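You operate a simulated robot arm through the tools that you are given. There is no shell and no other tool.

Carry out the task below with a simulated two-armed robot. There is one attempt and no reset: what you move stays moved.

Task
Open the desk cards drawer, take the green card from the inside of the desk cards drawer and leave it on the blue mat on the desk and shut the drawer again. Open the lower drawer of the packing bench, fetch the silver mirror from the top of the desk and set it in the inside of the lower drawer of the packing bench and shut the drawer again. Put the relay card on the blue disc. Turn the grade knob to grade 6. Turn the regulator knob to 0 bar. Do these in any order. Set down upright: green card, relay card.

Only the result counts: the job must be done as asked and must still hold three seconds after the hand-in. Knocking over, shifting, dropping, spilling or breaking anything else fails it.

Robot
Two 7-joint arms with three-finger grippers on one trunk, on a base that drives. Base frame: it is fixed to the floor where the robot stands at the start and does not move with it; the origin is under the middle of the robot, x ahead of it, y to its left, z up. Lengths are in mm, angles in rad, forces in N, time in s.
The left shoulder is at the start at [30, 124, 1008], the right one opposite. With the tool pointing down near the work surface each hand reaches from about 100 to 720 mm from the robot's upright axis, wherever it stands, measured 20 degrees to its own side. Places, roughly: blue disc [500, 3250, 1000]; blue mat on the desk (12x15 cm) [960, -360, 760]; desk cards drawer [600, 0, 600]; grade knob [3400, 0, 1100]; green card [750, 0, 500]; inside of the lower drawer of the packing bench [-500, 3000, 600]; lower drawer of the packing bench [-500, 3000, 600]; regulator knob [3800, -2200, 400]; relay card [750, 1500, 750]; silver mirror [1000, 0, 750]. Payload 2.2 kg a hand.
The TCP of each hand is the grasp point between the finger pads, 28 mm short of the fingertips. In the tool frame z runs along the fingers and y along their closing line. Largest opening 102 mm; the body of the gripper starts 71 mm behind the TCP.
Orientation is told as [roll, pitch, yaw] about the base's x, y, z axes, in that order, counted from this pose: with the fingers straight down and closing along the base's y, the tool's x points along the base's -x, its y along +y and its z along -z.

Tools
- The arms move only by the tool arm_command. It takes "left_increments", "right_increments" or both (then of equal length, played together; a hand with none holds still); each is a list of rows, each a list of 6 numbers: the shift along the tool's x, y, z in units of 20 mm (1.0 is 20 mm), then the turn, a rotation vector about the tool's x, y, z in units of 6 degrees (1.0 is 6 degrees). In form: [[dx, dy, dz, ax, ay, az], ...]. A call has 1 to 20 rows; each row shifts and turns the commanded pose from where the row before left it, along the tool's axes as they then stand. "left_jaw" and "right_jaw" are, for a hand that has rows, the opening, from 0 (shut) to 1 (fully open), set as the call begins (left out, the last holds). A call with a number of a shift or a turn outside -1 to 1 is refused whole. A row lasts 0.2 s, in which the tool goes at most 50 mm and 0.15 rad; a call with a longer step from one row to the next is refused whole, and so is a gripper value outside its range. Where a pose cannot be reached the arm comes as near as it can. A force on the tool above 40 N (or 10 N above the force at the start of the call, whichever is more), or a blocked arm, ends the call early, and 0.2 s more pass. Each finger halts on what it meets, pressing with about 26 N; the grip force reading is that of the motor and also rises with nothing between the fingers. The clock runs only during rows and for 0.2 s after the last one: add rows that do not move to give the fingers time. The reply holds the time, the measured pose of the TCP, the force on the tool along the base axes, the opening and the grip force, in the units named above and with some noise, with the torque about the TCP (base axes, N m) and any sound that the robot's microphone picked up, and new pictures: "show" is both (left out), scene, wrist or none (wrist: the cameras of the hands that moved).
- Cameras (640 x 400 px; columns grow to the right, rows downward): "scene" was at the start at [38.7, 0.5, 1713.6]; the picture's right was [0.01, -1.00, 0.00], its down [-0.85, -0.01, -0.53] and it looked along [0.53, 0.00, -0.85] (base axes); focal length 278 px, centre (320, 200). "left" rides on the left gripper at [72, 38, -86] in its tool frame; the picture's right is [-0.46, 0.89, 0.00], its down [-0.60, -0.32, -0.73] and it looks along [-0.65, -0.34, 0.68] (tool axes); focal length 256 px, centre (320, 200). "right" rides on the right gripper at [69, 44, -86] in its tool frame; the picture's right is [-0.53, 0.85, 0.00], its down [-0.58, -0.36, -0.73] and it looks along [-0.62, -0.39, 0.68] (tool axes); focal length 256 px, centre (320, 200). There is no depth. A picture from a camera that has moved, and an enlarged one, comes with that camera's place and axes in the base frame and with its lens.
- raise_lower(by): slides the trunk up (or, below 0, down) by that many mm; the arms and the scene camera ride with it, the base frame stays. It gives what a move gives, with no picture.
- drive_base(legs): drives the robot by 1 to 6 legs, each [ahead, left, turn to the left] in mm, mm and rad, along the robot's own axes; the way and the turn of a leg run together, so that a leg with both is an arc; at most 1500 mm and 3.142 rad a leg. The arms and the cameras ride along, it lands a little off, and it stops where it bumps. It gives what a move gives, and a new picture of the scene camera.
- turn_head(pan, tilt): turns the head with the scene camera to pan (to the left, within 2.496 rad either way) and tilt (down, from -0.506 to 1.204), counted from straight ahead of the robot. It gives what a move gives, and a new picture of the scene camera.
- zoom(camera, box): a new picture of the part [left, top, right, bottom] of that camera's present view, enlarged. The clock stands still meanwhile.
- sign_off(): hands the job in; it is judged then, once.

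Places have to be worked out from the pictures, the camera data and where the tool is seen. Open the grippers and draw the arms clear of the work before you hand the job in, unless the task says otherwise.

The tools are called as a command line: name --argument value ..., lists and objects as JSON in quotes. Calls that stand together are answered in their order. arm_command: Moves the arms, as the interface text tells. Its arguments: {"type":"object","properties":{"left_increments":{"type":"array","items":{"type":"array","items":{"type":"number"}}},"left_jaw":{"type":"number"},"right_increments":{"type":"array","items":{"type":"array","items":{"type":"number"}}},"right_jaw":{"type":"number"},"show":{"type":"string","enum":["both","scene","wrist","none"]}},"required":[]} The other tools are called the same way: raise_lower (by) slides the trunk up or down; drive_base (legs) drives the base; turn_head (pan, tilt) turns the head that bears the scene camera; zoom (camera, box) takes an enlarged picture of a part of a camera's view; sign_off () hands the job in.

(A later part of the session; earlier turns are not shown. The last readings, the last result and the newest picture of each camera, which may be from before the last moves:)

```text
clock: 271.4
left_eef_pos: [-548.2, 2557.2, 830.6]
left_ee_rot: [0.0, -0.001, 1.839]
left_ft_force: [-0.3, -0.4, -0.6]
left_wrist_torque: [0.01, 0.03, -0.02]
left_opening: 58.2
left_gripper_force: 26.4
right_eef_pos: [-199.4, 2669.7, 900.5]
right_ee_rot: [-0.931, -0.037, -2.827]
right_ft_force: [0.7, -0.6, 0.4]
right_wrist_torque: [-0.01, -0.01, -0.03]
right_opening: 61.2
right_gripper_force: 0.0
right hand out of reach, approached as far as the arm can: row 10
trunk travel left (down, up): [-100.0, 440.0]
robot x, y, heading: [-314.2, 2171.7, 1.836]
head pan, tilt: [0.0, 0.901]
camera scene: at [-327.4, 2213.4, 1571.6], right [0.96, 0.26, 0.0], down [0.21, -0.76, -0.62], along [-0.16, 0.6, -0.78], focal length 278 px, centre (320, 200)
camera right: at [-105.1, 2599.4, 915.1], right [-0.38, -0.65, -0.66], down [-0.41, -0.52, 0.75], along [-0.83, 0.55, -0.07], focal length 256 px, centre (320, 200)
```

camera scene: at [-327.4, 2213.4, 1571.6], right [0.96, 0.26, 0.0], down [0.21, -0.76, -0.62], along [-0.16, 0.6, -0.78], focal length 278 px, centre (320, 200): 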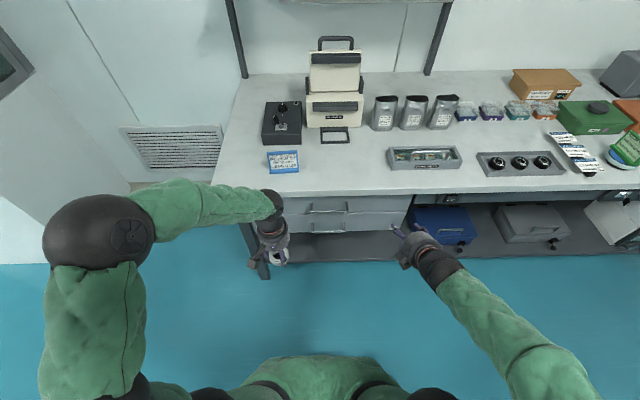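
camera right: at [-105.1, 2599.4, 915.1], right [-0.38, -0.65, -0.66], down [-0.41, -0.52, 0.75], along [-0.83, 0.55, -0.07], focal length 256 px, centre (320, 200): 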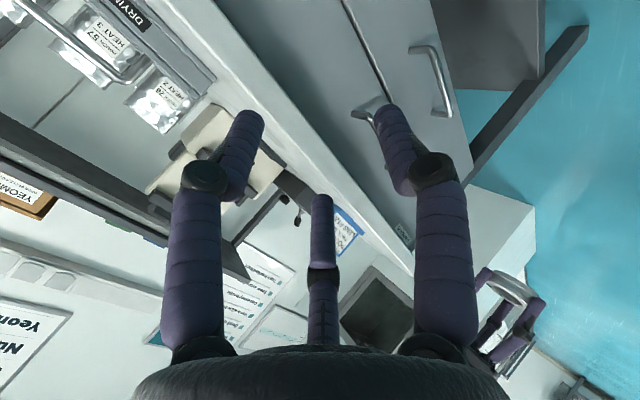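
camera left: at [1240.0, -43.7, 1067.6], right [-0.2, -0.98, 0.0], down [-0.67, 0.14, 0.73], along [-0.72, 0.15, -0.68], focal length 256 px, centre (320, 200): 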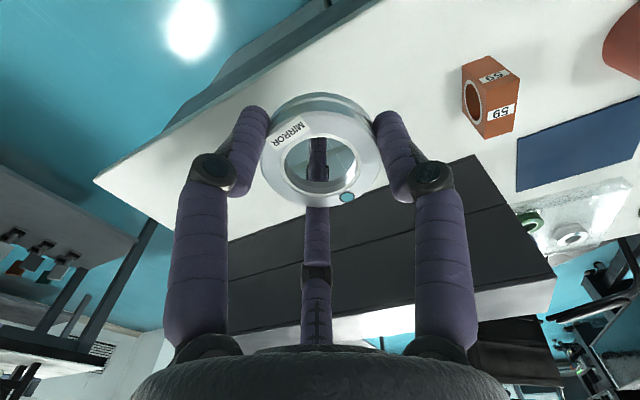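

Both handles show in the right wrist view. I zoom on them to triangulate.

zoom --camera "right" --box '[340, 0, 480, 140]'

zoom --camera "scene" --box '[290, 190, 370, 250]'

```text
2.86 times, centred on (410, 70) of right
camera zoom: at [-105.1, 2599.4, 915.1], right [-0.38, -0.65, -0.66], down [-0.41, -0.52, 0.75], along [-0.83, 0.55, -0.07], focal length 731 px, centre (63, 571)
```

zoom: 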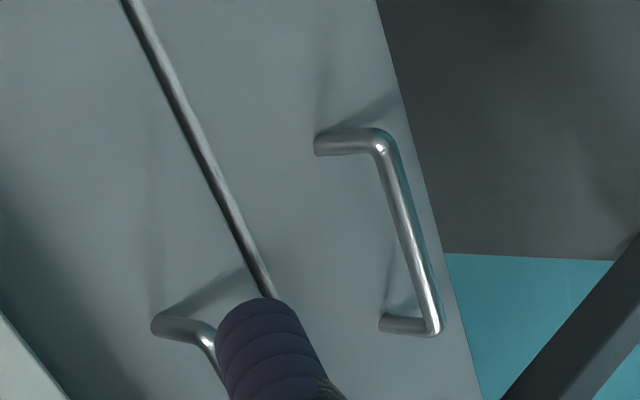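

```text
6.67 times, centred on (330, 220) of scene
camera zoom: at [-327.4, 2213.4, 1571.6], right [0.96, 0.26, 0.0], down [0.21, -0.76, -0.62], along [-0.16, 0.6, -0.78], focal length 1854 px, centre (253, 67)
```

zoom: 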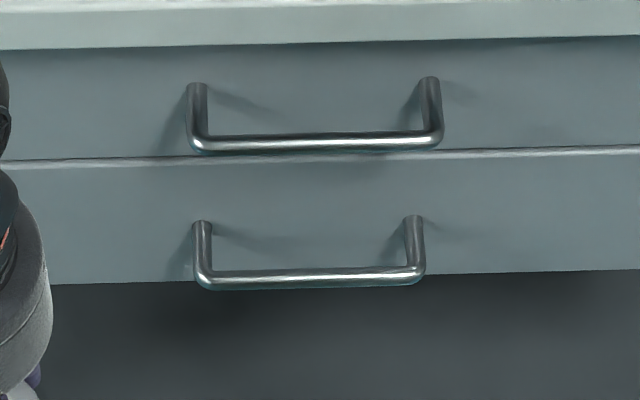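

Triangulation puts the lower bar's centre near (-447, 2791, 622). I move the right hand down to a pre-grasp spot and shift the left hand (with the mirror) further left for clearance.

arm_command --right_increments '[[-0.78, 0.46, 0.94, 0, 0, 0], [-0.78, 0.46, 0.94, 0, 0, 0], [-0.78, 0.46, 0.94, 0, 0, 0], [-0.78, 0.46, 0.94, 0, 0, 0], [-0.78, 0.46, 0.94, 0, 0, 0], [-0.78, 0.46, 0.94, 0, 0, 0], [-0.78, 0.46, 0.94, 0, 0, 0], [-0.78, 0.46, 0.94, 0, 0, 0], [-0.78, 0.46, 0.94, 0, 0, 0], [-0.78, 0.46, 0.94, 0, 0, 0], [-0.78, 0.46, 0.94, 0, 0, 0], [-0.78, 0.46, 0.94, 0, 0, 0], [-0.78, 0.46, 0.94, 0, 0, 0], [0, 0, 0, 0.55, 0.12, 0.07], [0, 0, 0, 0.55, 0.12, 0.07]]' --left_increments '[[0, 0.25, -0.2, 0, 0, 0], [0, 0.25, -0.2, 0, 0, 0], [0, 0.25, -0.2, 0, 0, 0], [0, 0.25, -0.2, 0, 0, 0], [0, 0.25, -0.2, 0, 0, 0], [0, 0.25, 0, 0, 0, 0], [0, 0.25, 0, 0, 0, 0], [0, 0.25, 0, 0, 0, 0], [0, 0.25, 0, 0, 0, 0], [0, 0.25, 0, 0, 0, 0], [0, 0.25, 0, 0, 0, 0], [0, 0.25, 0, 0, 0, 0], [0, 0.25, 0, 0, 0, 0], [0, 0, 0, 0, 0, 0], [0, 0, 0, 0, 0, 0]]' --show "both"

zoom --camera "scene" --box '[270, 180, 390, 270]'

```text
clock: 274.6
left_eef_pos: [-610.1, 2541.9, 850.0]
left_ee_rot: [0.001, -0.001, 1.839]
left_ft_force: [-0.7, -0.2, -1.2]
left_wrist_torque: [-0.01, -0.04, 0.01]
left_opening: 58.2
left_gripper_force: 26.0
right_eef_pos: [-436.8, 2749.5, 692.7]
right_ee_rot: [-1.147, -0.034, -2.864]
right_ft_force: [-0.2, -0.1, -0.5]
right_wrist_torque: [0.01, 0.01, 0.01]
right_opening: 61.1
right_gripper_force: 0.2
right hand out of reach, approached as far as the arm can: row 1
trunk travel left (down, up): [-100.0, 440.0]
robot x, y, heading: [-319.2, 2167.6, 1.834]
head pan, tilt: [0.0, 0.901]
camera scene: at [-327.4, 2213.9, 1571.6], right [0.96, 0.26, 0.0], down [0.21, -0.76, -0.62], along [-0.16, 0.6, -0.78], focal length 278 px, centre (320, 200)
camera right: at [-344.5, 2675.6, 686.3], right [-0.44, -0.49, -0.75], down [-0.39, -0.65, 0.65], along [-0.81, 0.58, 0.1], focal length 256 px, centre (320, 200)
camera left: at [-628.8, 2461.5, 937.5], right [-0.98, 0.22, 0.0], down [0.15, 0.67, 0.73], along [0.16, 0.71, -0.68], focal length 256 px, centre (320, 200)
```

scene: 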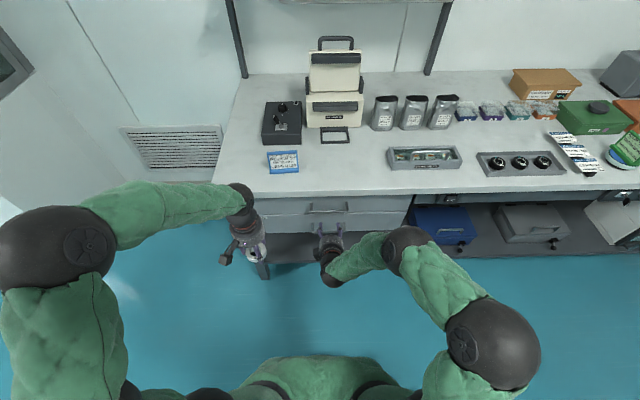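
right: 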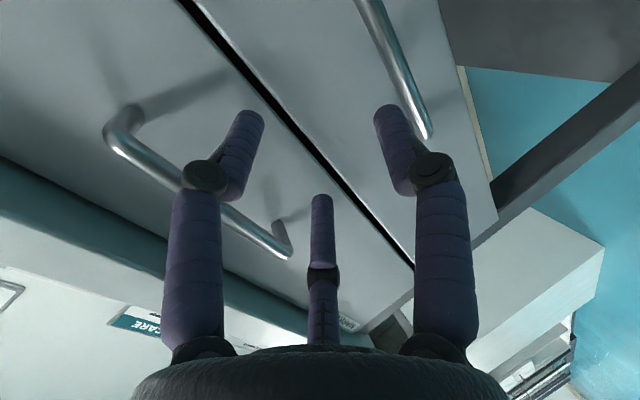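
left: 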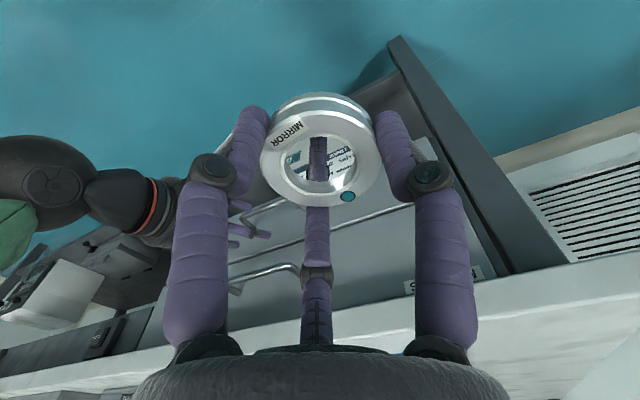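

```text
4.44 times, centred on (330, 225) of scene
camera zoom: at [-327.4, 2213.9, 1571.6], right [0.96, 0.26, 0.0], down [0.21, -0.76, -0.62], along [-0.16, 0.6, -0.78], focal length 1236 px, centre (276, 89)
```

zoom: 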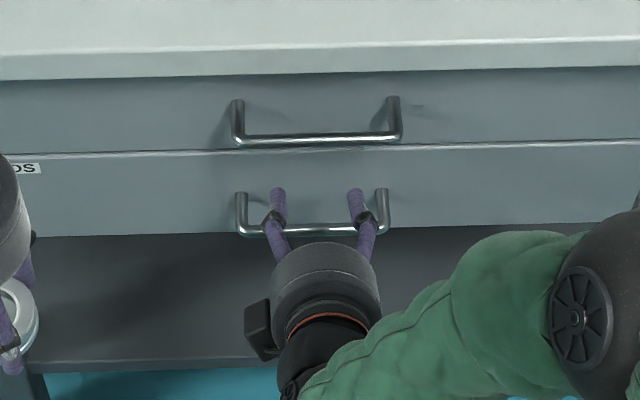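

The hand is ~47 mm too high (along its closing axis) relative to the lower bar. I shift it down accordingly and re-check.

arm_command --right_increments '[[0, 0.8, 0, 0, 0, 0], [0, 0.8, 0, 0, 0, 0], [0, 0.75, 0.5, 0, 0, 0], [0, 0, 0.5, 0, 0, 0]]' --show "wrist"

zoom --camera "right" --box '[200, 0, 440, 240]'

zoom --camera "scene" --box '[270, 180, 390, 270]'

```text
clock: 275.6
left_eef_pos: [-611.9, 2541.3, 850.8]
left_ee_rot: [-0.001, 0.001, 1.837]
left_ft_force: [0.3, -0.3, -0.1]
left_wrist_torque: [0.01, -0.01, -0.02]
left_opening: 58.3
left_gripper_force: 26.0
right_eef_pos: [-439.4, 2748.7, 640.8]
right_ee_rot: [-1.145, -0.034, -2.86]
right_ft_force: [0.0, 0.4, -0.4]
right_wrist_torque: [0.0, 0.02, 0.03]
right_opening: 61.3
right_gripper_force: 0.1
trunk travel left (down, up): [-100.0, 440.0]
robot x, y, heading: [-312.3, 2170.9, 1.836]
head pan, tilt: [0.0, 0.901]
camera right: at [-346.7, 2674.0, 634.0], right [-0.44, -0.49, -0.75], down [-0.39, -0.65, 0.65], along [-0.81, 0.58, 0.1], focal length 256 px, centre (320, 200)
```

right: 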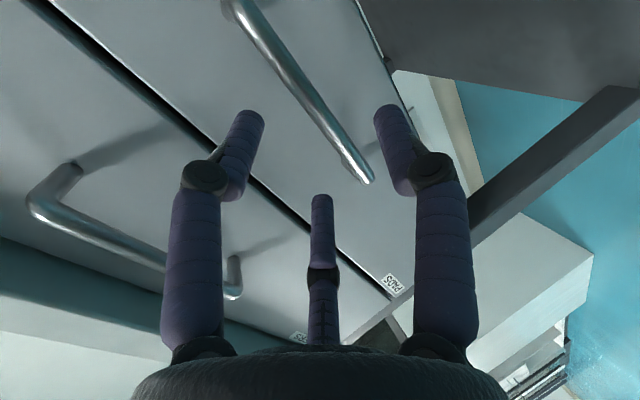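

```text
1.67 times, centred on (320, 120) of right
camera zoom: at [-346.7, 2674.0, 634.0], right [-0.44, -0.49, -0.75], down [-0.39, -0.65, 0.65], along [-0.81, 0.58, 0.1], focal length 427 px, centre (320, 333)
```

zoom: 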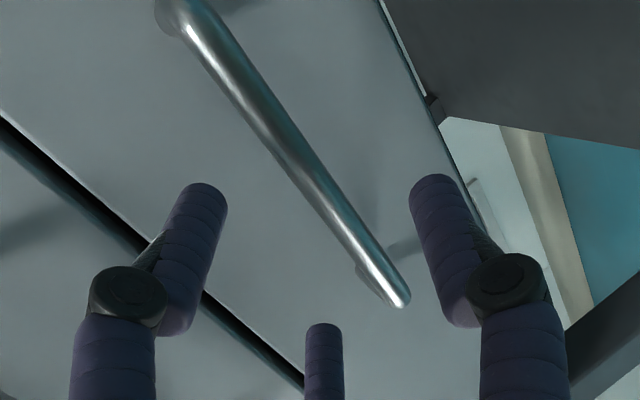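

```text
4.44 times, centred on (330, 225) of scene
camera zoom: at [-327.4, 2214.1, 1571.6], right [0.96, 0.26, 0.0], down [0.21, -0.76, -0.62], along [-0.16, 0.6, -0.78], focal length 1236 px, centre (276, 89)
```

zoom: 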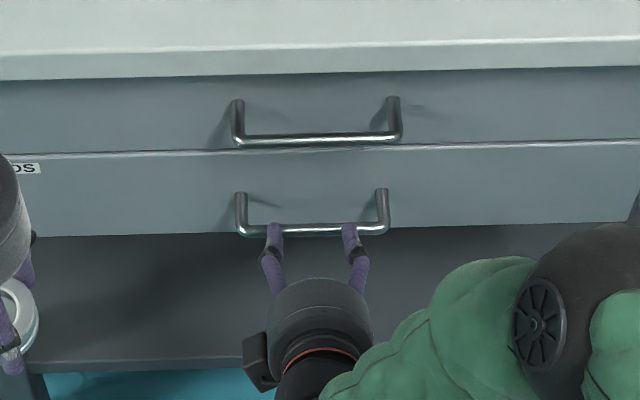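

The bar now runs between the fingers. I advance 38 mm and close.

arm_command --right_increments '[[0, -0.1, 0.6, 0, 0, 0], [0, 0, 0.7, 0, 0, 0], [0, 0, 0.6, 0, 0, 0]]' --show "wrist"

arm_command --right_increments '[[0, 0, 0, 0, 0, 0], [0, 0, 0, 0, 0, 0], [0, 0, 0, 0, 0, 0]]' --right_jaw 0.0 --show "wrist"

```text
clock: 276.4
left_eef_pos: [-611.3, 2542.1, 850.6]
left_ee_rot: [0.001, -0.001, 1.837]
left_ft_force: [-0.7, 0.1, -1.2]
left_wrist_torque: [0.01, 0.02, 0.01]
left_opening: 58.2
left_gripper_force: 26.2
right_eef_pos: [-449.6, 2783.0, 626.6]
right_ee_rot: [-1.145, -0.034, -2.861]
right_ft_force: [-0.3, -0.2, -0.7]
right_wrist_torque: [0.01, -0.03, -0.02]
right_opening: 61.3
right_gripper_force: 0.1
trunk travel left (down, up): [-100.0, 440.0]
robot x, y, heading: [-314.3, 2168.6, 1.835]
head pan, tilt: [0.0, 0.901]
camera right: at [-357.2, 2708.0, 620.0], right [-0.44, -0.49, -0.75], down [-0.39, -0.65, 0.65], along [-0.81, 0.58, 0.1], focal length 256 px, centre (320, 200)
```

right: 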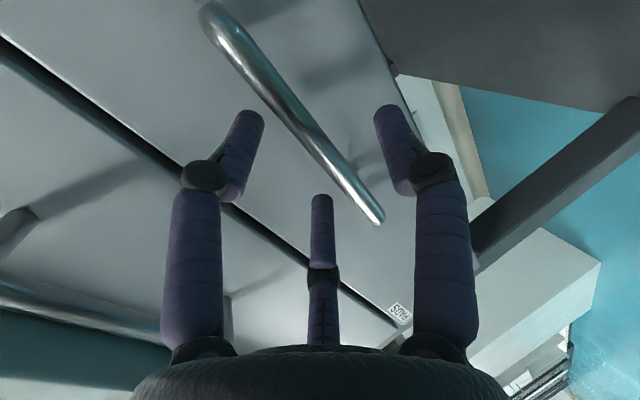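

```text
clock: 277.2
left_eef_pos: [-611.6, 2540.7, 849.9]
left_ee_rot: [-0.001, 0.001, 1.839]
left_ft_force: [-0.4, -0.4, -0.9]
left_wrist_torque: [0.0, -0.01, 0.01]
left_opening: 58.3
left_gripper_force: 25.9
right_eef_pos: [-447.1, 2783.7, 625.7]
right_ee_rot: [-1.145, -0.033, -2.861]
right_ft_force: [1.8, 0.8, -3.0]
right_wrist_torque: [0.14, -0.54, 0.35]
right_opening: 20.0
right_gripper_force: 44.4
trunk travel left (down, up): [-100.0, 440.0]
robot x, y, heading: [-310.3, 2172.6, 1.834]
head pan, tilt: [0.0, 0.901]
camera right: at [-357.1, 2707.8, 619.9], right [-0.44, -0.49, -0.75], down [-0.39, -0.65, 0.65], along [-0.81, 0.58, 0.09], focal length 256 px, centre (320, 200)
```

right: 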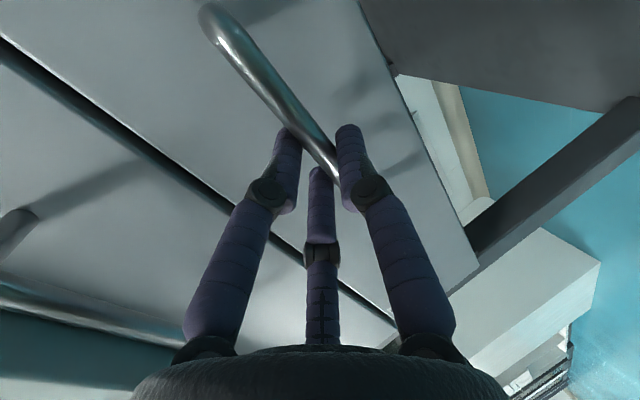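

Gripped the lower bar. I pull straight out, first 60 mm.

arm_command --right_increments '[[0, 0.2, -0.45, 0, 0, 0], [0, 0.413, -0.911, 0, 0, 0], [0, 0.413, -0.911, 0, 0, 0], [0, 0.2, -0.45, 0, 0, 0]]' --show "scene"

arm_command --right_increments '[[0, 0.3, -0.65, 0, 0, 0], [0, 0.413, -0.911, 0, 0, 0], [0, 0.413, -0.911, 0, 0, 0], [0, 0.413, -0.911, 0, 0, 0], [0, 0.413, -0.911, 0, 0, 0], [0, 0.413, -0.911, 0, 0, 0], [0, 0.413, -0.911, 0, 0, 0], [0, 0.413, -0.911, 0, 0, 0], [0, 0.413, -0.911, 0, 0, 0], [0, 0.3, -0.65, 0, 0, 0]]' --show "both"

zoom --camera "scene" --box '[240, 180, 400, 300]'

```text
clock: 278.2
left_eef_pos: [-612.6, 2541.4, 851.5]
left_ee_rot: [0.001, 0.001, 1.836]
left_ft_force: [-0.3, -0.6, -0.8]
left_wrist_torque: [-0.02, 0.0, -0.03]
left_opening: 58.2
left_gripper_force: 25.5
right_eef_pos: [-430.8, 2725.6, 625.3]
right_ee_rot: [-1.147, -0.033, -2.862]
right_ft_force: [7.6, 2.3, 0.7]
right_wrist_torque: [0.29, -0.88, 0.49]
right_opening: 20.0
right_gripper_force: 44.4
trunk travel left (down, up): [-100.0, 440.0]
robot x, y, heading: [-309.4, 2166.4, 1.835]
head pan, tilt: [0.0, 0.901]
camera scene: at [-326.8, 2214.1, 1571.6], right [0.96, 0.26, 0.0], down [0.21, -0.76, -0.62], along [-0.16, 0.6, -0.78], focal length 278 px, centre (320, 200)
```

scene: 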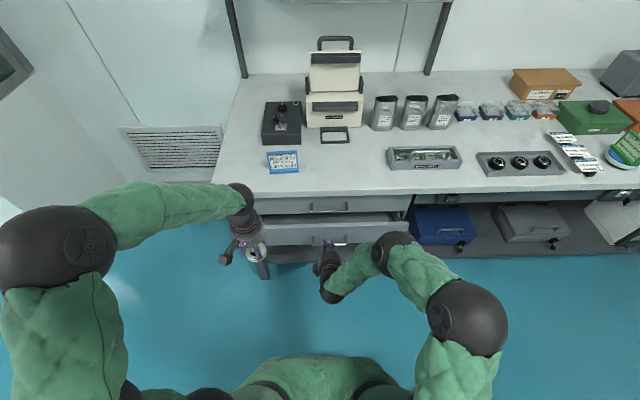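

```text
clock: 280.1
left_eef_pos: [-611.1, 2540.9, 850.7]
left_ee_rot: [0.001, 0.001, 1.838]
left_ft_force: [0.5, -0.3, -0.6]
left_wrist_torque: [0.02, 0.0, 0.04]
left_opening: 58.2
left_gripper_force: 26.3
right_eef_pos: [-387.7, 2578.4, 625.7]
right_ee_rot: [-1.144, -0.036, -2.871]
right_ft_force: [0.5, 2.4, -9.5]
right_wrist_torque: [0.32, -1.08, -0.6]
right_opening: 20.1
right_gripper_force: 45.3
trunk travel left (down, up): [-100.0, 440.0]
robot x, y, heading: [-312.7, 2170.0, 1.84]
head pan, tilt: [0.0, 0.901]
stopped in row 9 (right hand): the force on the tool passed its limit at 51 N (the readings are from after the stop); the commanded pose is now the measured one
camera scene: at [-327.2, 2214.3, 1571.5], right [0.96, 0.26, 0.0], down [0.21, -0.76, -0.62], along [-0.16, 0.6, -0.78], focal length 278 px, centre (320, 200)
camera right: at [-295.5, 2502.0, 620.0], right [-0.45, -0.49, -0.75], down [-0.4, -0.64, 0.66], along [-0.8, 0.59, 0.09], focal length 256 px, centre (320, 200)
```

scene: 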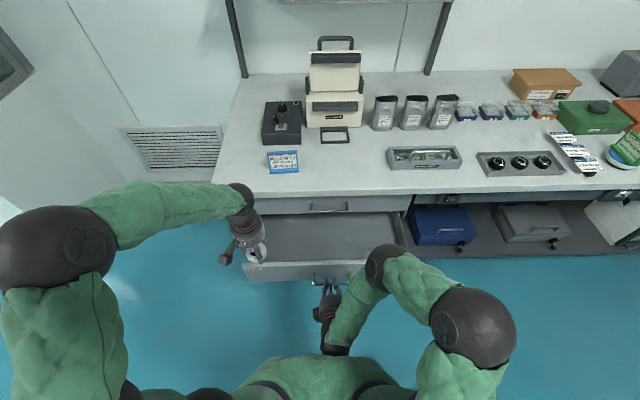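
right: 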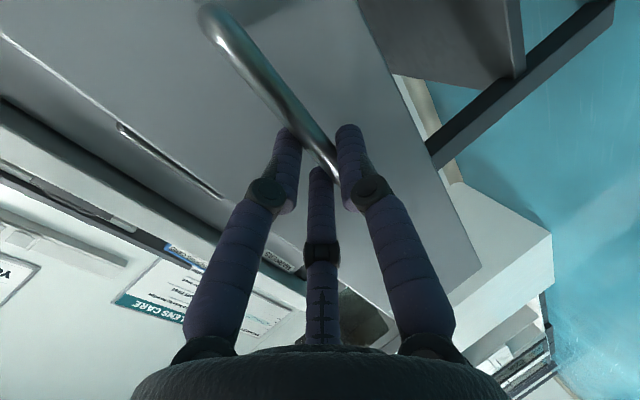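

```text
3.33 times, centred on (320, 240) of scene
camera zoom: at [-327.2, 2214.3, 1571.5], right [0.96, 0.26, 0.0], down [0.21, -0.76, -0.62], along [-0.16, 0.6, -0.78], focal length 927 px, centre (320, 67)
```

zoom: 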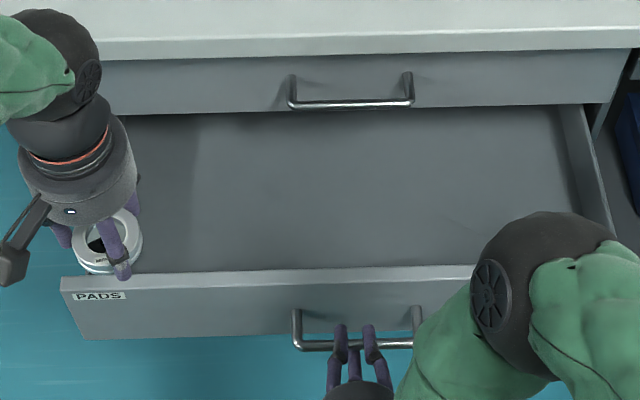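

The drawer (labelled PADS) is open ~214 mm and empty inside. Keeping hold of it, I bring the left hand with the mirror over the interior.

arm_command --left_increments '[[-0.875, -0.68, 0, 0, 0, 0], [-0.875, -0.68, 0, 0, 0, 0], [-0.875, -0.68, 0, 0, 0, 0], [-0.875, -0.68, 0, 0, 0, 0], [-0.875, -0.68, 0, 0, 0, 0], [-0.875, -0.68, 0, 0, 0, 0], [0, 0, 0.8, 0, 0, 0], [0, 0, 0.8, 0, 0, 0], [0, 0, 0.8, 0, 0, 0], [0, 0, 0.8, 0, 0, 0], [0, 0, 0.8, 0, 0, 0]]' --show "both"

zoom --camera "scene" --box '[240, 160, 400, 280]'

```text
clock: 282.5
left_eef_pos: [-560.8, 2665.0, 770.6]
left_ee_rot: [0.001, 0.002, 1.836]
left_ft_force: [0.1, 0.5, -0.1]
left_wrist_torque: [-0.04, -0.02, 0.01]
left_opening: 58.2
left_gripper_force: 27.1
right_eef_pos: [-387.0, 2576.9, 626.4]
right_ee_rot: [-1.145, -0.039, -2.871]
right_ft_force: [12.0, 5.8, -20.5]
right_wrist_torque: [0.05, -0.92, 0.04]
right_opening: 20.5
right_gripper_force: 45.2
trunk travel left (down, up): [-100.0, 440.0]
robot x, y, heading: [-316.6, 2168.6, 1.836]
head pan, tilt: [0.0, 0.901]
camera scene: at [-326.5, 2215.5, 1571.5], right [0.96, 0.26, 0.0], down [0.21, -0.76, -0.62], along [-0.16, 0.6, -0.78], focal length 278 px, centre (320, 200)
camera left: at [-577.7, 2584.7, 857.6], right [-0.98, 0.21, 0.0], down [0.15, 0.67, 0.73], along [0.16, 0.71, -0.68], focal length 256 px, centre (320, 200)
```

scene: 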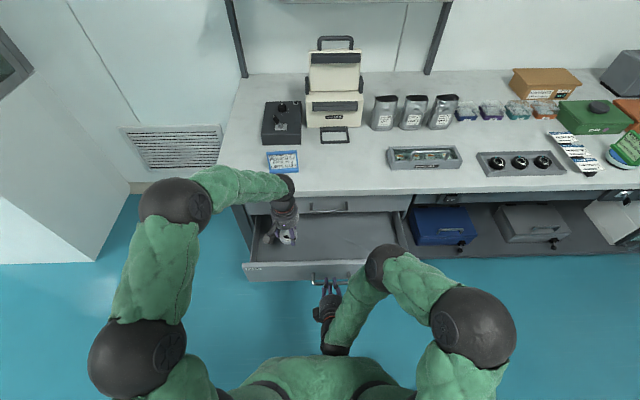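
left: 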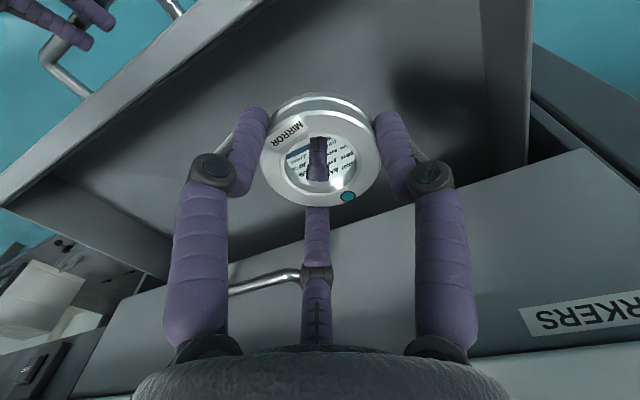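

```text
3.33 times, centred on (320, 220) of scene
camera zoom: at [-326.5, 2215.5, 1571.5], right [0.96, 0.26, 0.0], down [0.21, -0.76, -0.62], along [-0.16, 0.6, -0.78], focal length 927 px, centre (320, 133)
```

zoom: 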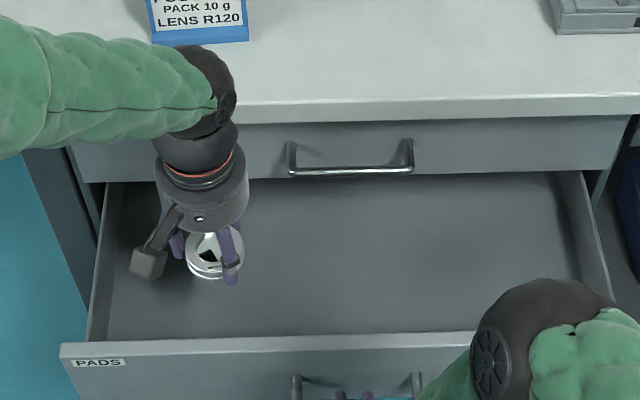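

The mirror is over the drawer's left part. I descend 120 mm.

arm_command --left_increments '[[0, 0, 0.8, 0, 0, 0], [0, 0, 0.8, 0, 0, 0], [0, 0, 0.8, 0, 0, 0], [0, 0, 0.8, 0, 0, 0], [0, 0, 0.8, 0, 0, 0], [0, 0, 0.8, 0, 0, 0], [0, 0, 0.7, 0, 0, 0]]' --show "both"

zoom --camera "scene" --box '[240, 180, 400, 300]'

```text
clock: 284.1
left_eef_pos: [-560.6, 2664.8, 661.0]
left_ee_rot: [0.002, 0.001, 1.838]
left_ft_force: [0.0, 0.3, -0.7]
left_wrist_torque: [-0.01, -0.01, -0.01]
left_opening: 58.0
left_gripper_force: 25.8
right_eef_pos: [-386.7, 2578.3, 626.6]
right_ee_rot: [-1.143, -0.04, -2.872]
right_ft_force: [13.5, 4.7, -21.9]
right_wrist_torque: [0.03, -0.91, 0.08]
right_opening: 20.4
right_gripper_force: 45.0
trunk travel left (down, up): [-100.0, 440.0]
robot x, y, heading: [-311.3, 2169.8, 1.835]
head pan, tilt: [0.0, 0.901]
camera scene: at [-326.5, 2215.6, 1571.5], right [0.96, 0.26, 0.0], down [0.21, -0.76, -0.62], along [-0.16, 0.6, -0.78], focal length 278 px, centre (320, 200)
camera left: at [-577.3, 2585.6, 748.1], right [-0.98, 0.21, 0.0], down [0.15, 0.67, 0.73], along [0.16, 0.71, -0.68], focal length 256 px, centre (320, 200)
```

scene: 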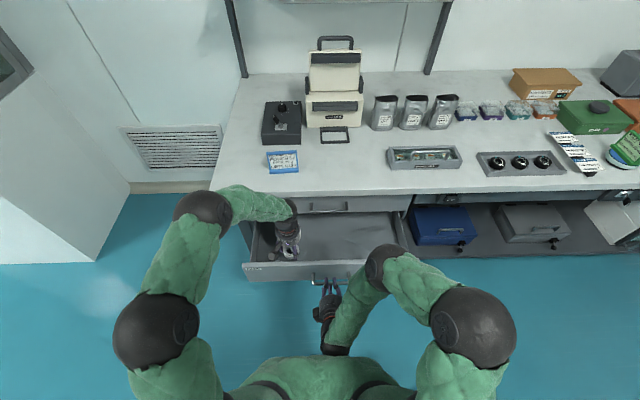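
left: 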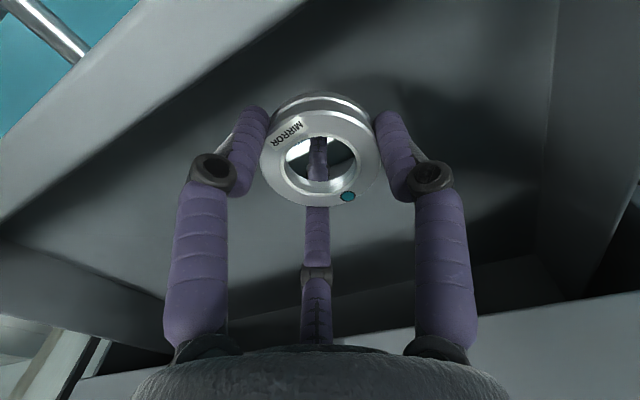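

```text
3.33 times, centred on (320, 240) of scene
camera zoom: at [-326.5, 2215.6, 1571.5], right [0.96, 0.26, 0.0], down [0.21, -0.76, -0.62], along [-0.16, 0.6, -0.78], focal length 927 px, centre (320, 67)
```

zoom: 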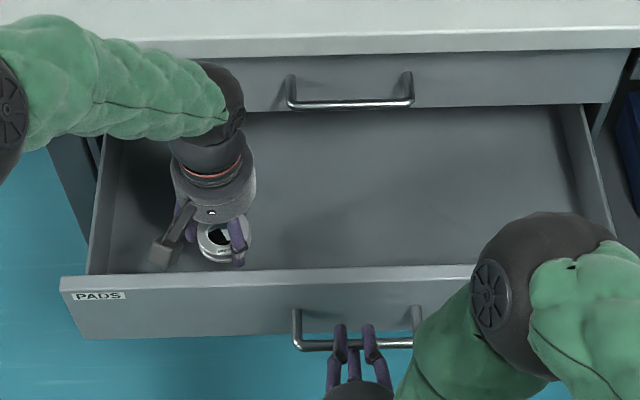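

I keep descending carefully toward the drawer floor.

arm_command --left_increments '[[0, 0, 0.5, 0, 0, 0], [0, 0, 0.5, 0, 0, 0], [0, 0, 0.3, 0, 0, 0]]' --show "wrist"

arm_command --left_increments '[[0, 0, 0.25, 0, 0, 0], [0, 0, 0.25, 0, 0, 0]]' --show "none"

```text
clock: 284.9
left_eef_pos: [-560.2, 2665.1, 634.4]
left_ee_rot: [0.0, 0.0, 1.839]
left_ft_force: [0.7, -0.1, -0.8]
left_wrist_torque: [0.0, -0.01, 0.01]
left_opening: 58.0
left_gripper_force: 25.9
right_eef_pos: [-386.8, 2578.1, 626.3]
right_ee_rot: [-1.143, -0.038, -2.872]
right_ft_force: [13.3, 4.2, -21.1]
right_wrist_torque: [-0.01, -0.89, 0.1]
right_opening: 20.2
right_gripper_force: 44.5
trunk travel left (down, up): [-100.0, 440.0]
robot x, y, heading: [-312.3, 2166.4, 1.84]
head pan, tilt: [0.0, 0.901]
camera left: at [-577.0, 2585.2, 721.7], right [-0.98, 0.22, 0.0], down [0.15, 0.67, 0.73], along [0.16, 0.71, -0.68], focal length 256 px, centre (320, 200)
```

left: 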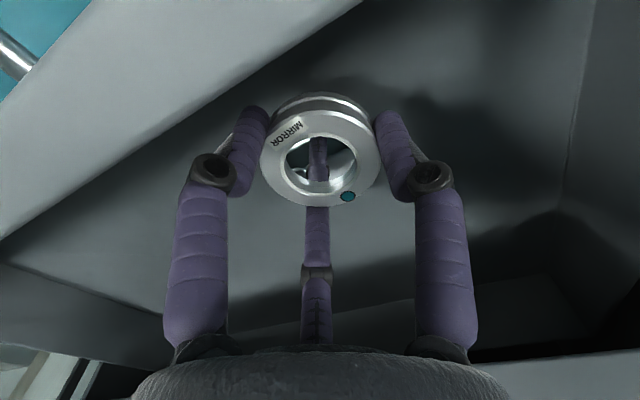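

```text
clock: 285.5
left_eef_pos: [-560.4, 2664.5, 624.8]
left_ee_rot: [0.0, 0.001, 1.837]
left_ft_force: [0.5, -0.7, -0.4]
left_wrist_torque: [-0.01, 0.02, -0.01]
left_opening: 58.3
left_gripper_force: 26.4
right_eef_pos: [-388.9, 2577.8, 627.0]
right_ee_rot: [-1.143, -0.039, -2.87]
right_ft_force: [14.2, 3.9, -20.7]
right_wrist_torque: [0.01, -0.87, 0.13]
right_opening: 20.4
right_gripper_force: 44.8
trunk travel left (down, up): [-100.0, 440.0]
robot x, y, heading: [-315.2, 2172.7, 1.835]
head pan, tilt: [0.0, 0.901]
```

arm_command --left_increments '[[0, 0, 0.25, 0, 0, 0], [0, 0, 0.2, 0, 0, 0]]' --show "none"

arm_command --left_increments '[[0, 0, 0.2, 0, 0, 0]]' --show "none"

arm_command --left_increments '[[0, 0, 0.2, 0, 0, 0]]' --show "wrist"

```text
clock: 286.1
left_eef_pos: [-560.3, 2666.1, 616.9]
left_ee_rot: [0.0, 0.002, 1.837]
left_ft_force: [-0.7, -0.7, -0.3]
left_wrist_torque: [0.01, 0.03, -0.03]
left_opening: 58.5
left_gripper_force: 26.1
right_eef_pos: [-386.7, 2576.9, 626.4]
right_ee_rot: [-1.144, -0.037, -2.87]
right_ft_force: [14.6, 4.0, -21.6]
right_wrist_torque: [-0.05, -0.9, 0.15]
right_opening: 20.3
right_gripper_force: 45.3
trunk travel left (down, up): [-100.0, 440.0]
robot x, y, heading: [-314.9, 2171.3, 1.836]
head pan, tilt: [0.0, 0.901]
```

```text
clock: 286.5
left_eef_pos: [-560.3, 2663.7, 613.0]
left_ee_rot: [-0.001, 0.0, 1.838]
left_ft_force: [-0.1, 0.0, -0.1]
left_wrist_torque: [-0.01, -0.02, 0.0]
left_opening: 58.1
left_gripper_force: 25.8
right_eef_pos: [-387.2, 2577.8, 626.4]
right_ee_rot: [-1.143, -0.038, -2.871]
right_ft_force: [12.6, 3.7, -21.6]
right_wrist_torque: [0.0, -0.85, 0.13]
right_opening: 20.5
right_gripper_force: 45.1
trunk travel left (down, up): [-100.0, 440.0]
robot x, y, heading: [-314.9, 2170.1, 1.84]
head pan, tilt: [0.0, 0.901]
```

```text
clock: 286.9
left_eef_pos: [-560.1, 2663.8, 607.1]
left_ee_rot: [-0.001, 0.0, 1.838]
left_ft_force: [-0.2, 0.1, -0.9]
left_wrist_torque: [-0.02, 0.02, -0.04]
left_opening: 58.4
left_gripper_force: 25.9
right_eef_pos: [-387.0, 2577.1, 626.6]
right_ee_rot: [-1.142, -0.038, -2.871]
right_ft_force: [12.8, 3.4, -21.6]
right_wrist_torque: [-0.01, -0.83, 0.14]
right_opening: 20.3
right_gripper_force: 45.0
trunk travel left (down, up): [-100.0, 440.0]
robot x, y, heading: [-313.7, 2169.8, 1.833]
head pan, tilt: [0.0, 0.901]
camera left: at [-577.8, 2584.9, 694.0], right [-0.98, 0.22, 0.0], down [0.15, 0.67, 0.73], along [0.16, 0.71, -0.68], focal length 256 px, centre (320, 200)
```

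left: 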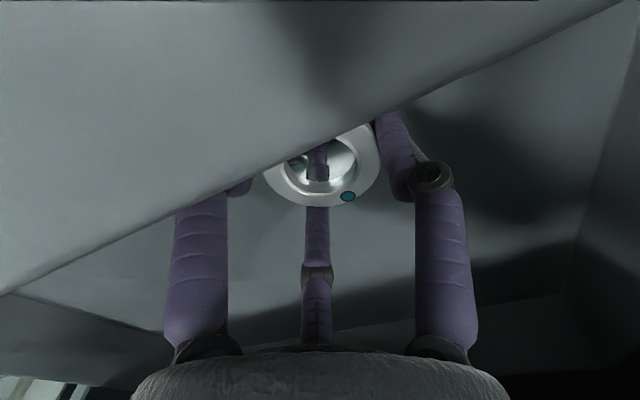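

No contact yet, and the wrist camera is close to the drawer's front panel, so I shift 14 mm forward and continue down in small steps.

arm_command --left_increments '[[-0.7, 0, 0, 0, 0, 0], [0, 0, 0.2, 0, 0, 0]]' --show "none"

arm_command --left_increments '[[0, 0, 0.2, 0, 0, 0]]' --show "none"

arm_command --left_increments '[[0, 0, 0.2, 0, 0, 0]]' --show "scene"

zoom --camera "scene" --box '[250, 200, 350, 275]'

```text
clock: 287.5
left_eef_pos: [-563.3, 2678.7, 603.7]
left_ee_rot: [-0.001, 0.001, 1.838]
left_ft_force: [0.5, 0.5, -0.9]
left_wrist_torque: [-0.02, 0.03, 0.01]
left_opening: 58.2
left_gripper_force: 26.3
right_eef_pos: [-387.5, 2576.6, 626.7]
right_ee_rot: [-1.147, -0.038, -2.871]
right_ft_force: [12.0, 4.2, -21.1]
right_wrist_torque: [-0.02, -0.83, 0.18]
right_opening: 20.2
right_gripper_force: 45.1
trunk travel left (down, up): [-100.0, 440.0]
robot x, y, heading: [-311.4, 2170.4, 1.836]
head pan, tilt: [0.0, 0.901]
```

```text
clock: 288.0
left_eef_pos: [-563.4, 2677.8, 601.6]
left_ee_rot: [0.003, 0.002, 1.841]
left_ft_force: [1.1, 1.0, 4.4]
left_wrist_torque: [-0.46, 0.23, 0.2]
left_opening: 58.2
left_gripper_force: 25.9
right_eef_pos: [-387.5, 2577.4, 627.1]
right_ee_rot: [-1.143, -0.037, -2.87]
right_ft_force: [3.0, -0.1, -1.5]
right_wrist_torque: [0.16, -0.79, 0.37]
right_opening: 20.2
right_gripper_force: 45.2
trunk travel left (down, up): [-100.0, 440.0]
robot x, y, heading: [-316.0, 2169.9, 1.832]
head pan, tilt: [0.0, 0.901]
stopped in row 1 (right hand): the force on the tool passed its limit at 42 N (the readings are from after the stop); the commanded pose is now the measured one
```

```text
clock: 288.4
left_eef_pos: [-564.8, 2680.6, 602.5]
left_ee_rot: [0.004, 0.004, 1.843]
left_ft_force: [1.7, 0.0, 10.6]
left_wrist_torque: [-0.89, 0.26, 0.15]
left_opening: 58.2
left_gripper_force: 26.5
right_eef_pos: [-388.0, 2576.9, 626.3]
right_ee_rot: [-1.141, -0.036, -2.871]
right_ft_force: [4.2, 1.9, 2.3]
right_wrist_torque: [0.2, -0.62, 0.93]
right_opening: 20.0
right_gripper_force: 45.4
trunk travel left (down, up): [-100.0, 440.0]
robot x, y, heading: [-316.1, 2172.3, 1.836]
head pan, tilt: [0.0, 0.901]
stopped in row 1 (left hand): the force on the tool passed its limit at 51 N (the readings are from after the stop); the commanded pose is now the measured one
camera scene: at [-326.4, 2213.4, 1571.8], right [0.96, 0.26, 0.0], down [0.21, -0.76, -0.62], along [-0.16, 0.6, -0.78], focal length 278 px, centre (320, 200)
```

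scene: 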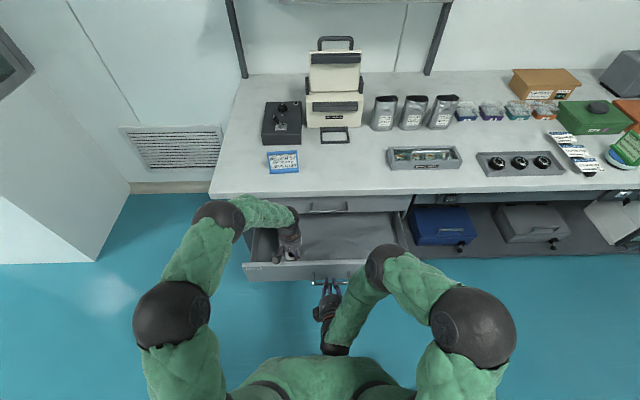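

```text
5.33 times, centred on (300, 238) of scene
camera zoom: at [-326.4, 2213.4, 1571.8], right [0.96, 0.26, 0.0], down [0.21, -0.76, -0.62], along [-0.16, 0.6, -0.78], focal length 1483 px, centre (427, 0)
```

zoom: 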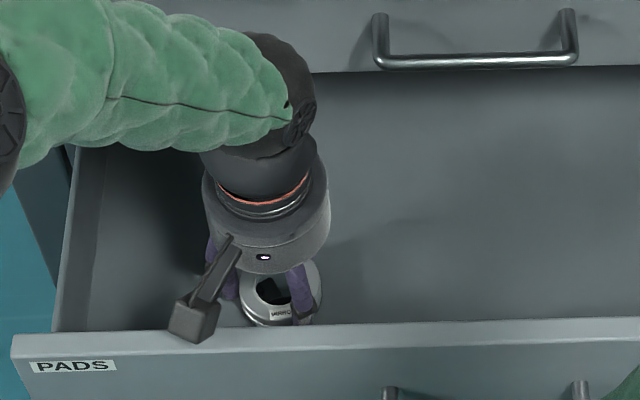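

The mirror touched the drawer floor (TCP z≈602). I open the left fingers and lift away.

arm_command --left_increments '[[0, 0, 0, 0, 0, 0], [0, 0, 0, 0, 0, 0], [0, 0, 0, 0, 0, 0]]' --left_jaw 0.8 --show "wrist"

arm_command --left_increments '[[0, 0, -0.5, 0, 0, 0], [0, 0, -0.8, 0, 0, 0], [0, 0, -0.8, 0, 0, 0], [0, 0, -0.8, 0, 0, 0], [0, 0, -0.8, 0, 0, 0], [0, 0, -0.8, 0, 0, 0], [0, 0, -0.8, 0, 0, 0], [0, 0, -0.8, 0, 0, 0], [0, 0, -0.8, 0, 0, 0], [0, 0, -0.8, 0, 0, 0], [0, 0, -0.8, 0, 0, 0], [0, 0, -0.8, 0, 0, 0], [0, 0, -0.8, 0, 0, 0], [0, 0, -0.8, 0, 0, 0], [0, 0, -0.8, 0, 0, 0], [0.8, 0.3, 0, 0, 0, 0], [0.8, 0.3, 0, 0, 0, 0], [0.8, 0.3, 0, 0, 0, 0], [0.8, 0.3, 0, 0, 0, 0], [0.8, 0.3, 0, 0, 0, 0]]' --show "both"

zoom --camera "scene" --box '[240, 180, 400, 300]'

```text
clock: 289.2
left_eef_pos: [-564.9, 2679.4, 601.6]
left_ee_rot: [0.005, 0.004, 1.844]
left_ft_force: [4.3, -0.1, 18.7]
left_wrist_torque: [-1.62, 0.65, 0.26]
left_opening: 81.7
left_gripper_force: 0.0
right_eef_pos: [-387.3, 2578.4, 627.2]
right_ee_rot: [-1.143, -0.039, -2.871]
right_ft_force: [1.8, 3.4, 4.6]
right_wrist_torque: [0.39, -1.0, 0.2]
right_opening: 20.4
right_gripper_force: 45.4
trunk travel left (down, up): [-100.0, 440.0]
robot x, y, heading: [-313.9, 2172.3, 1.836]
head pan, tilt: [0.0, 0.901]
camera left: at [-580.9, 2599.7, 689.6], right [-0.98, 0.21, 0.0], down [0.15, 0.67, 0.73], along [0.15, 0.71, -0.69], focal length 256 px, centre (320, 200)
```

left: 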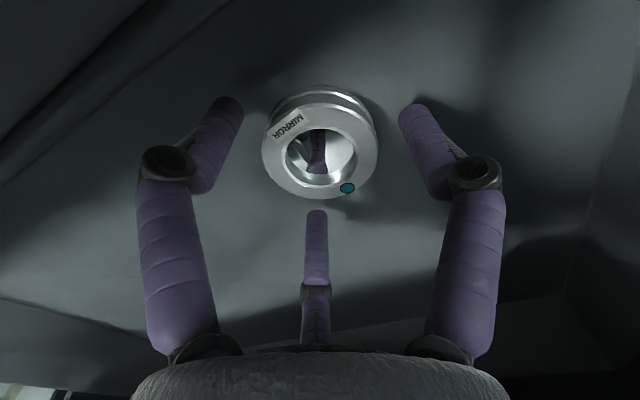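

```text
clock: 293.4
left_eef_pos: [-571.3, 2593.5, 837.1]
left_ee_rot: [0.006, 0.004, 1.843]
left_ft_force: [0.0, -0.8, -0.4]
left_wrist_torque: [-0.02, 0.03, 0.0]
left_opening: 81.5
left_gripper_force: 0.0
right_eef_pos: [-386.9, 2577.2, 625.9]
right_ee_rot: [-1.142, -0.037, -2.872]
right_ft_force: [8.9, 1.2, 21.8]
right_wrist_torque: [0.67, -1.1, 0.13]
right_opening: 20.1
right_gripper_force: 44.9
trunk travel left (down, up): [-100.0, 440.0]
robot x, y, heading: [-314.9, 2172.1, 1.832]
head pan, tilt: [0.0, 0.901]
camera scene: at [-326.4, 2212.5, 1571.7], right [0.96, 0.26, 0.0], down [0.21, -0.76, -0.62], along [-0.16, 0.6, -0.78], focal length 278 px, centre (320, 200)
camera left: at [-587.7, 2514.7, 924.2], right [-0.98, 0.21, 0.0], down [0.15, 0.67, 0.73], along [0.15, 0.71, -0.69], focal length 256 px, centre (320, 200)
```

scene: 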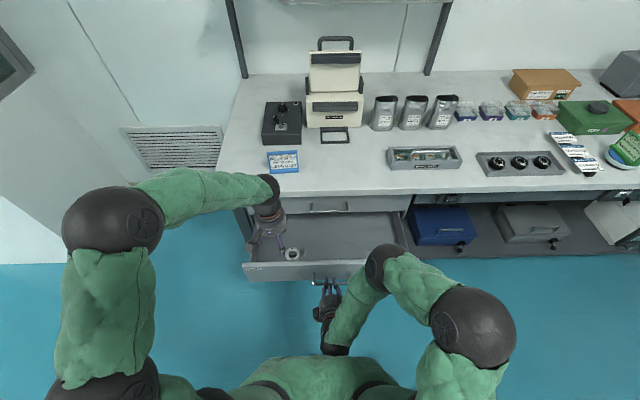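
left: 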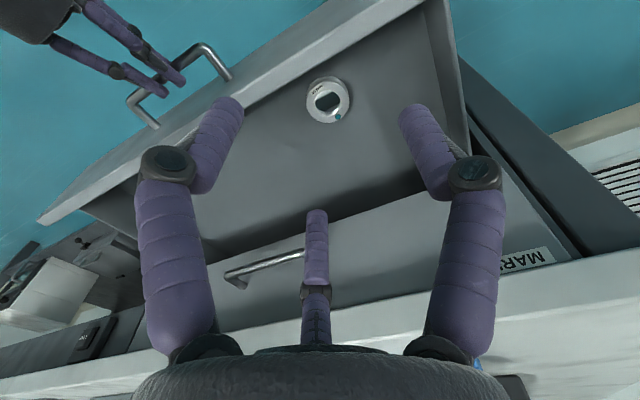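

```text
3.33 times, centred on (320, 240) of scene
camera zoom: at [-326.4, 2212.5, 1571.7], right [0.96, 0.26, 0.0], down [0.21, -0.76, -0.62], along [-0.16, 0.6, -0.78], focal length 927 px, centre (320, 67)
```

zoom: 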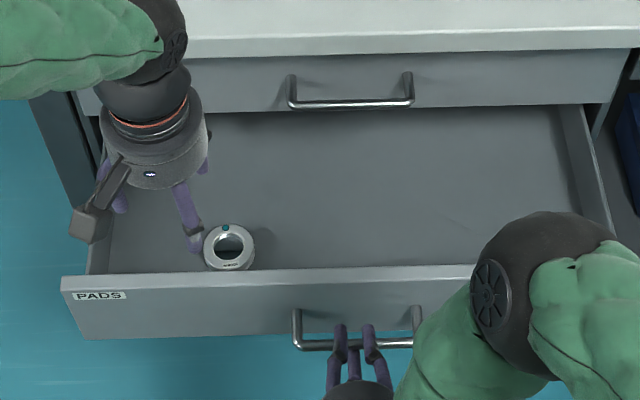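

The mirror rests in the drawer. I push the drawer shut with the right hand.

arm_command --right_increments '[[-0.015, -0.2, 0.45, 0, 0, 0], [-0.015, -0.413, 0.911, 0, 0, 0], [-0.015, -0.413, 0.911, 0, 0, 0], [-0.015, -0.413, 0.911, 0, 0, 0], [-0.015, -0.413, 0.911, 0, 0, 0], [-0.015, -0.413, 0.911, 0, 0, 0], [-0.015, -0.413, 0.911, 0, 0, 0], [-0.015, -0.413, 0.911, 0, 0, 0], [-0.015, -0.413, 0.911, 0, 0, 0], [-0.015, -0.413, 0.911, 0, 0, 0], [0, -0.25, 0.55, 0, 0, 0], [0, -0.12, 0.27, 0, 0, 0]]' --show "scene"

zoom --camera "scene" --box '[240, 180, 400, 300]'

```text
clock: 296.0
left_eef_pos: [-572.9, 2594.0, 836.9]
left_ee_rot: [0.004, 0.004, 1.842]
left_ft_force: [-1.0, -0.5, 1.2]
left_wrist_torque: [-0.02, 0.01, -0.02]
left_opening: 81.4
left_gripper_force: 0.0
right_eef_pos: [-449.2, 2776.9, 627.5]
right_ee_rot: [-1.142, -0.034, -2.867]
right_ft_force: [-24.4, -2.2, 18.7]
right_wrist_torque: [0.65, -0.9, 0.32]
right_opening: 19.8
right_gripper_force: 45.0
trunk travel left (down, up): [-100.0, 440.0]
robot x, y, heading: [-315.2, 2170.4, 1.841]
head pan, tilt: [0.0, 0.901]
camera scene: at [-329.1, 2211.8, 1571.7], right [0.96, 0.26, 0.0], down [0.21, -0.76, -0.62], along [-0.16, 0.6, -0.78], focal length 278 px, centre (320, 200)
```

scene: 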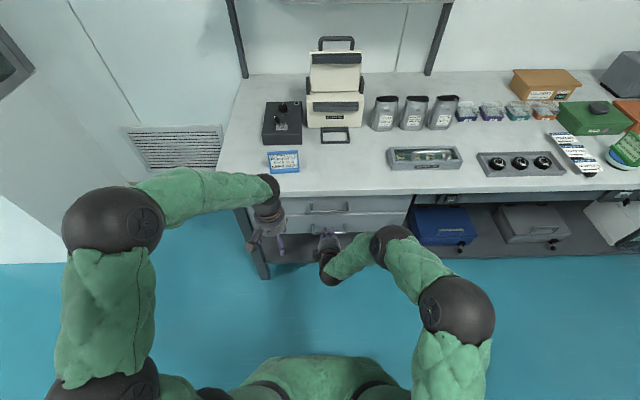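

```text
3.33 times, centred on (320, 240) of scene
camera zoom: at [-329.1, 2211.8, 1571.7], right [0.96, 0.26, 0.0], down [0.21, -0.76, -0.62], along [-0.16, 0.6, -0.78], focal length 927 px, centre (320, 67)
```

zoom: 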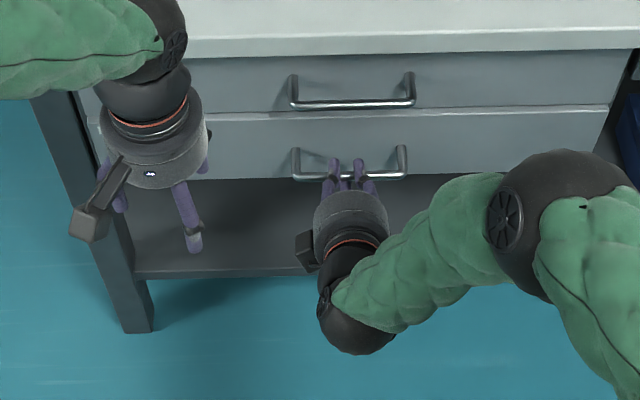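

Almost shut (≈6 mm short). I push the remaining bit with a small sideways correction.

arm_command --right_increments '[[0.2, -0.12, 0.27, 0, 0, 0], [0, -0.1, 0.22, 0, 0, 0]]' --show "none"

zoom --camera "scene" --box '[260, 180, 420, 260]'

```text
clock: 296.4
left_eef_pos: [-572.0, 2593.7, 836.6]
left_ee_rot: [0.005, 0.007, 1.843]
left_ft_force: [0.2, 0.0, -0.7]
left_wrist_torque: [0.01, 0.01, 0.02]
left_opening: 81.7
left_gripper_force: 0.1
right_eef_pos: [-450.6, 2782.3, 626.3]
right_ee_rot: [-1.146, -0.034, -2.856]
right_ft_force: [-3.2, 1.1, 3.1]
right_wrist_torque: [0.32, -0.69, 0.65]
right_opening: 20.0
right_gripper_force: 45.4
trunk travel left (down, up): [-100.0, 440.0]
robot x, y, heading: [-313.0, 2163.8, 1.841]
head pan, tilt: [0.0, 0.901]
stopped in row 2 (right hand): the force on the tool passed its limit at 42 N (the readings are from after the stop); the commanded pose is now the measured one
```

```text
4.00 times, centred on (340, 220) of scene
camera zoom: at [-327.5, 2213.7, 1571.4], right [0.96, 0.26, 0.0], down [0.21, -0.76, -0.62], along [-0.16, 0.6, -0.78], focal length 1112 px, centre (240, 120)
```

zoom: 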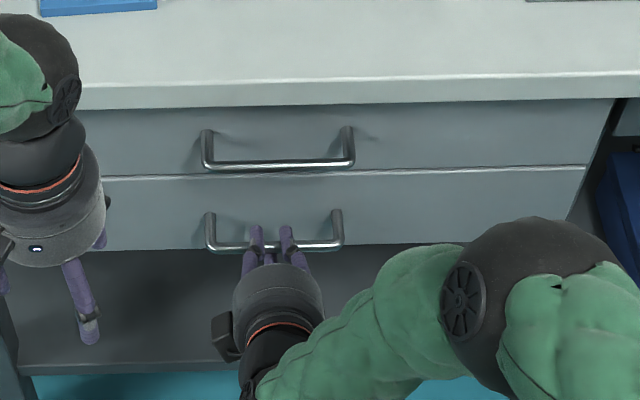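

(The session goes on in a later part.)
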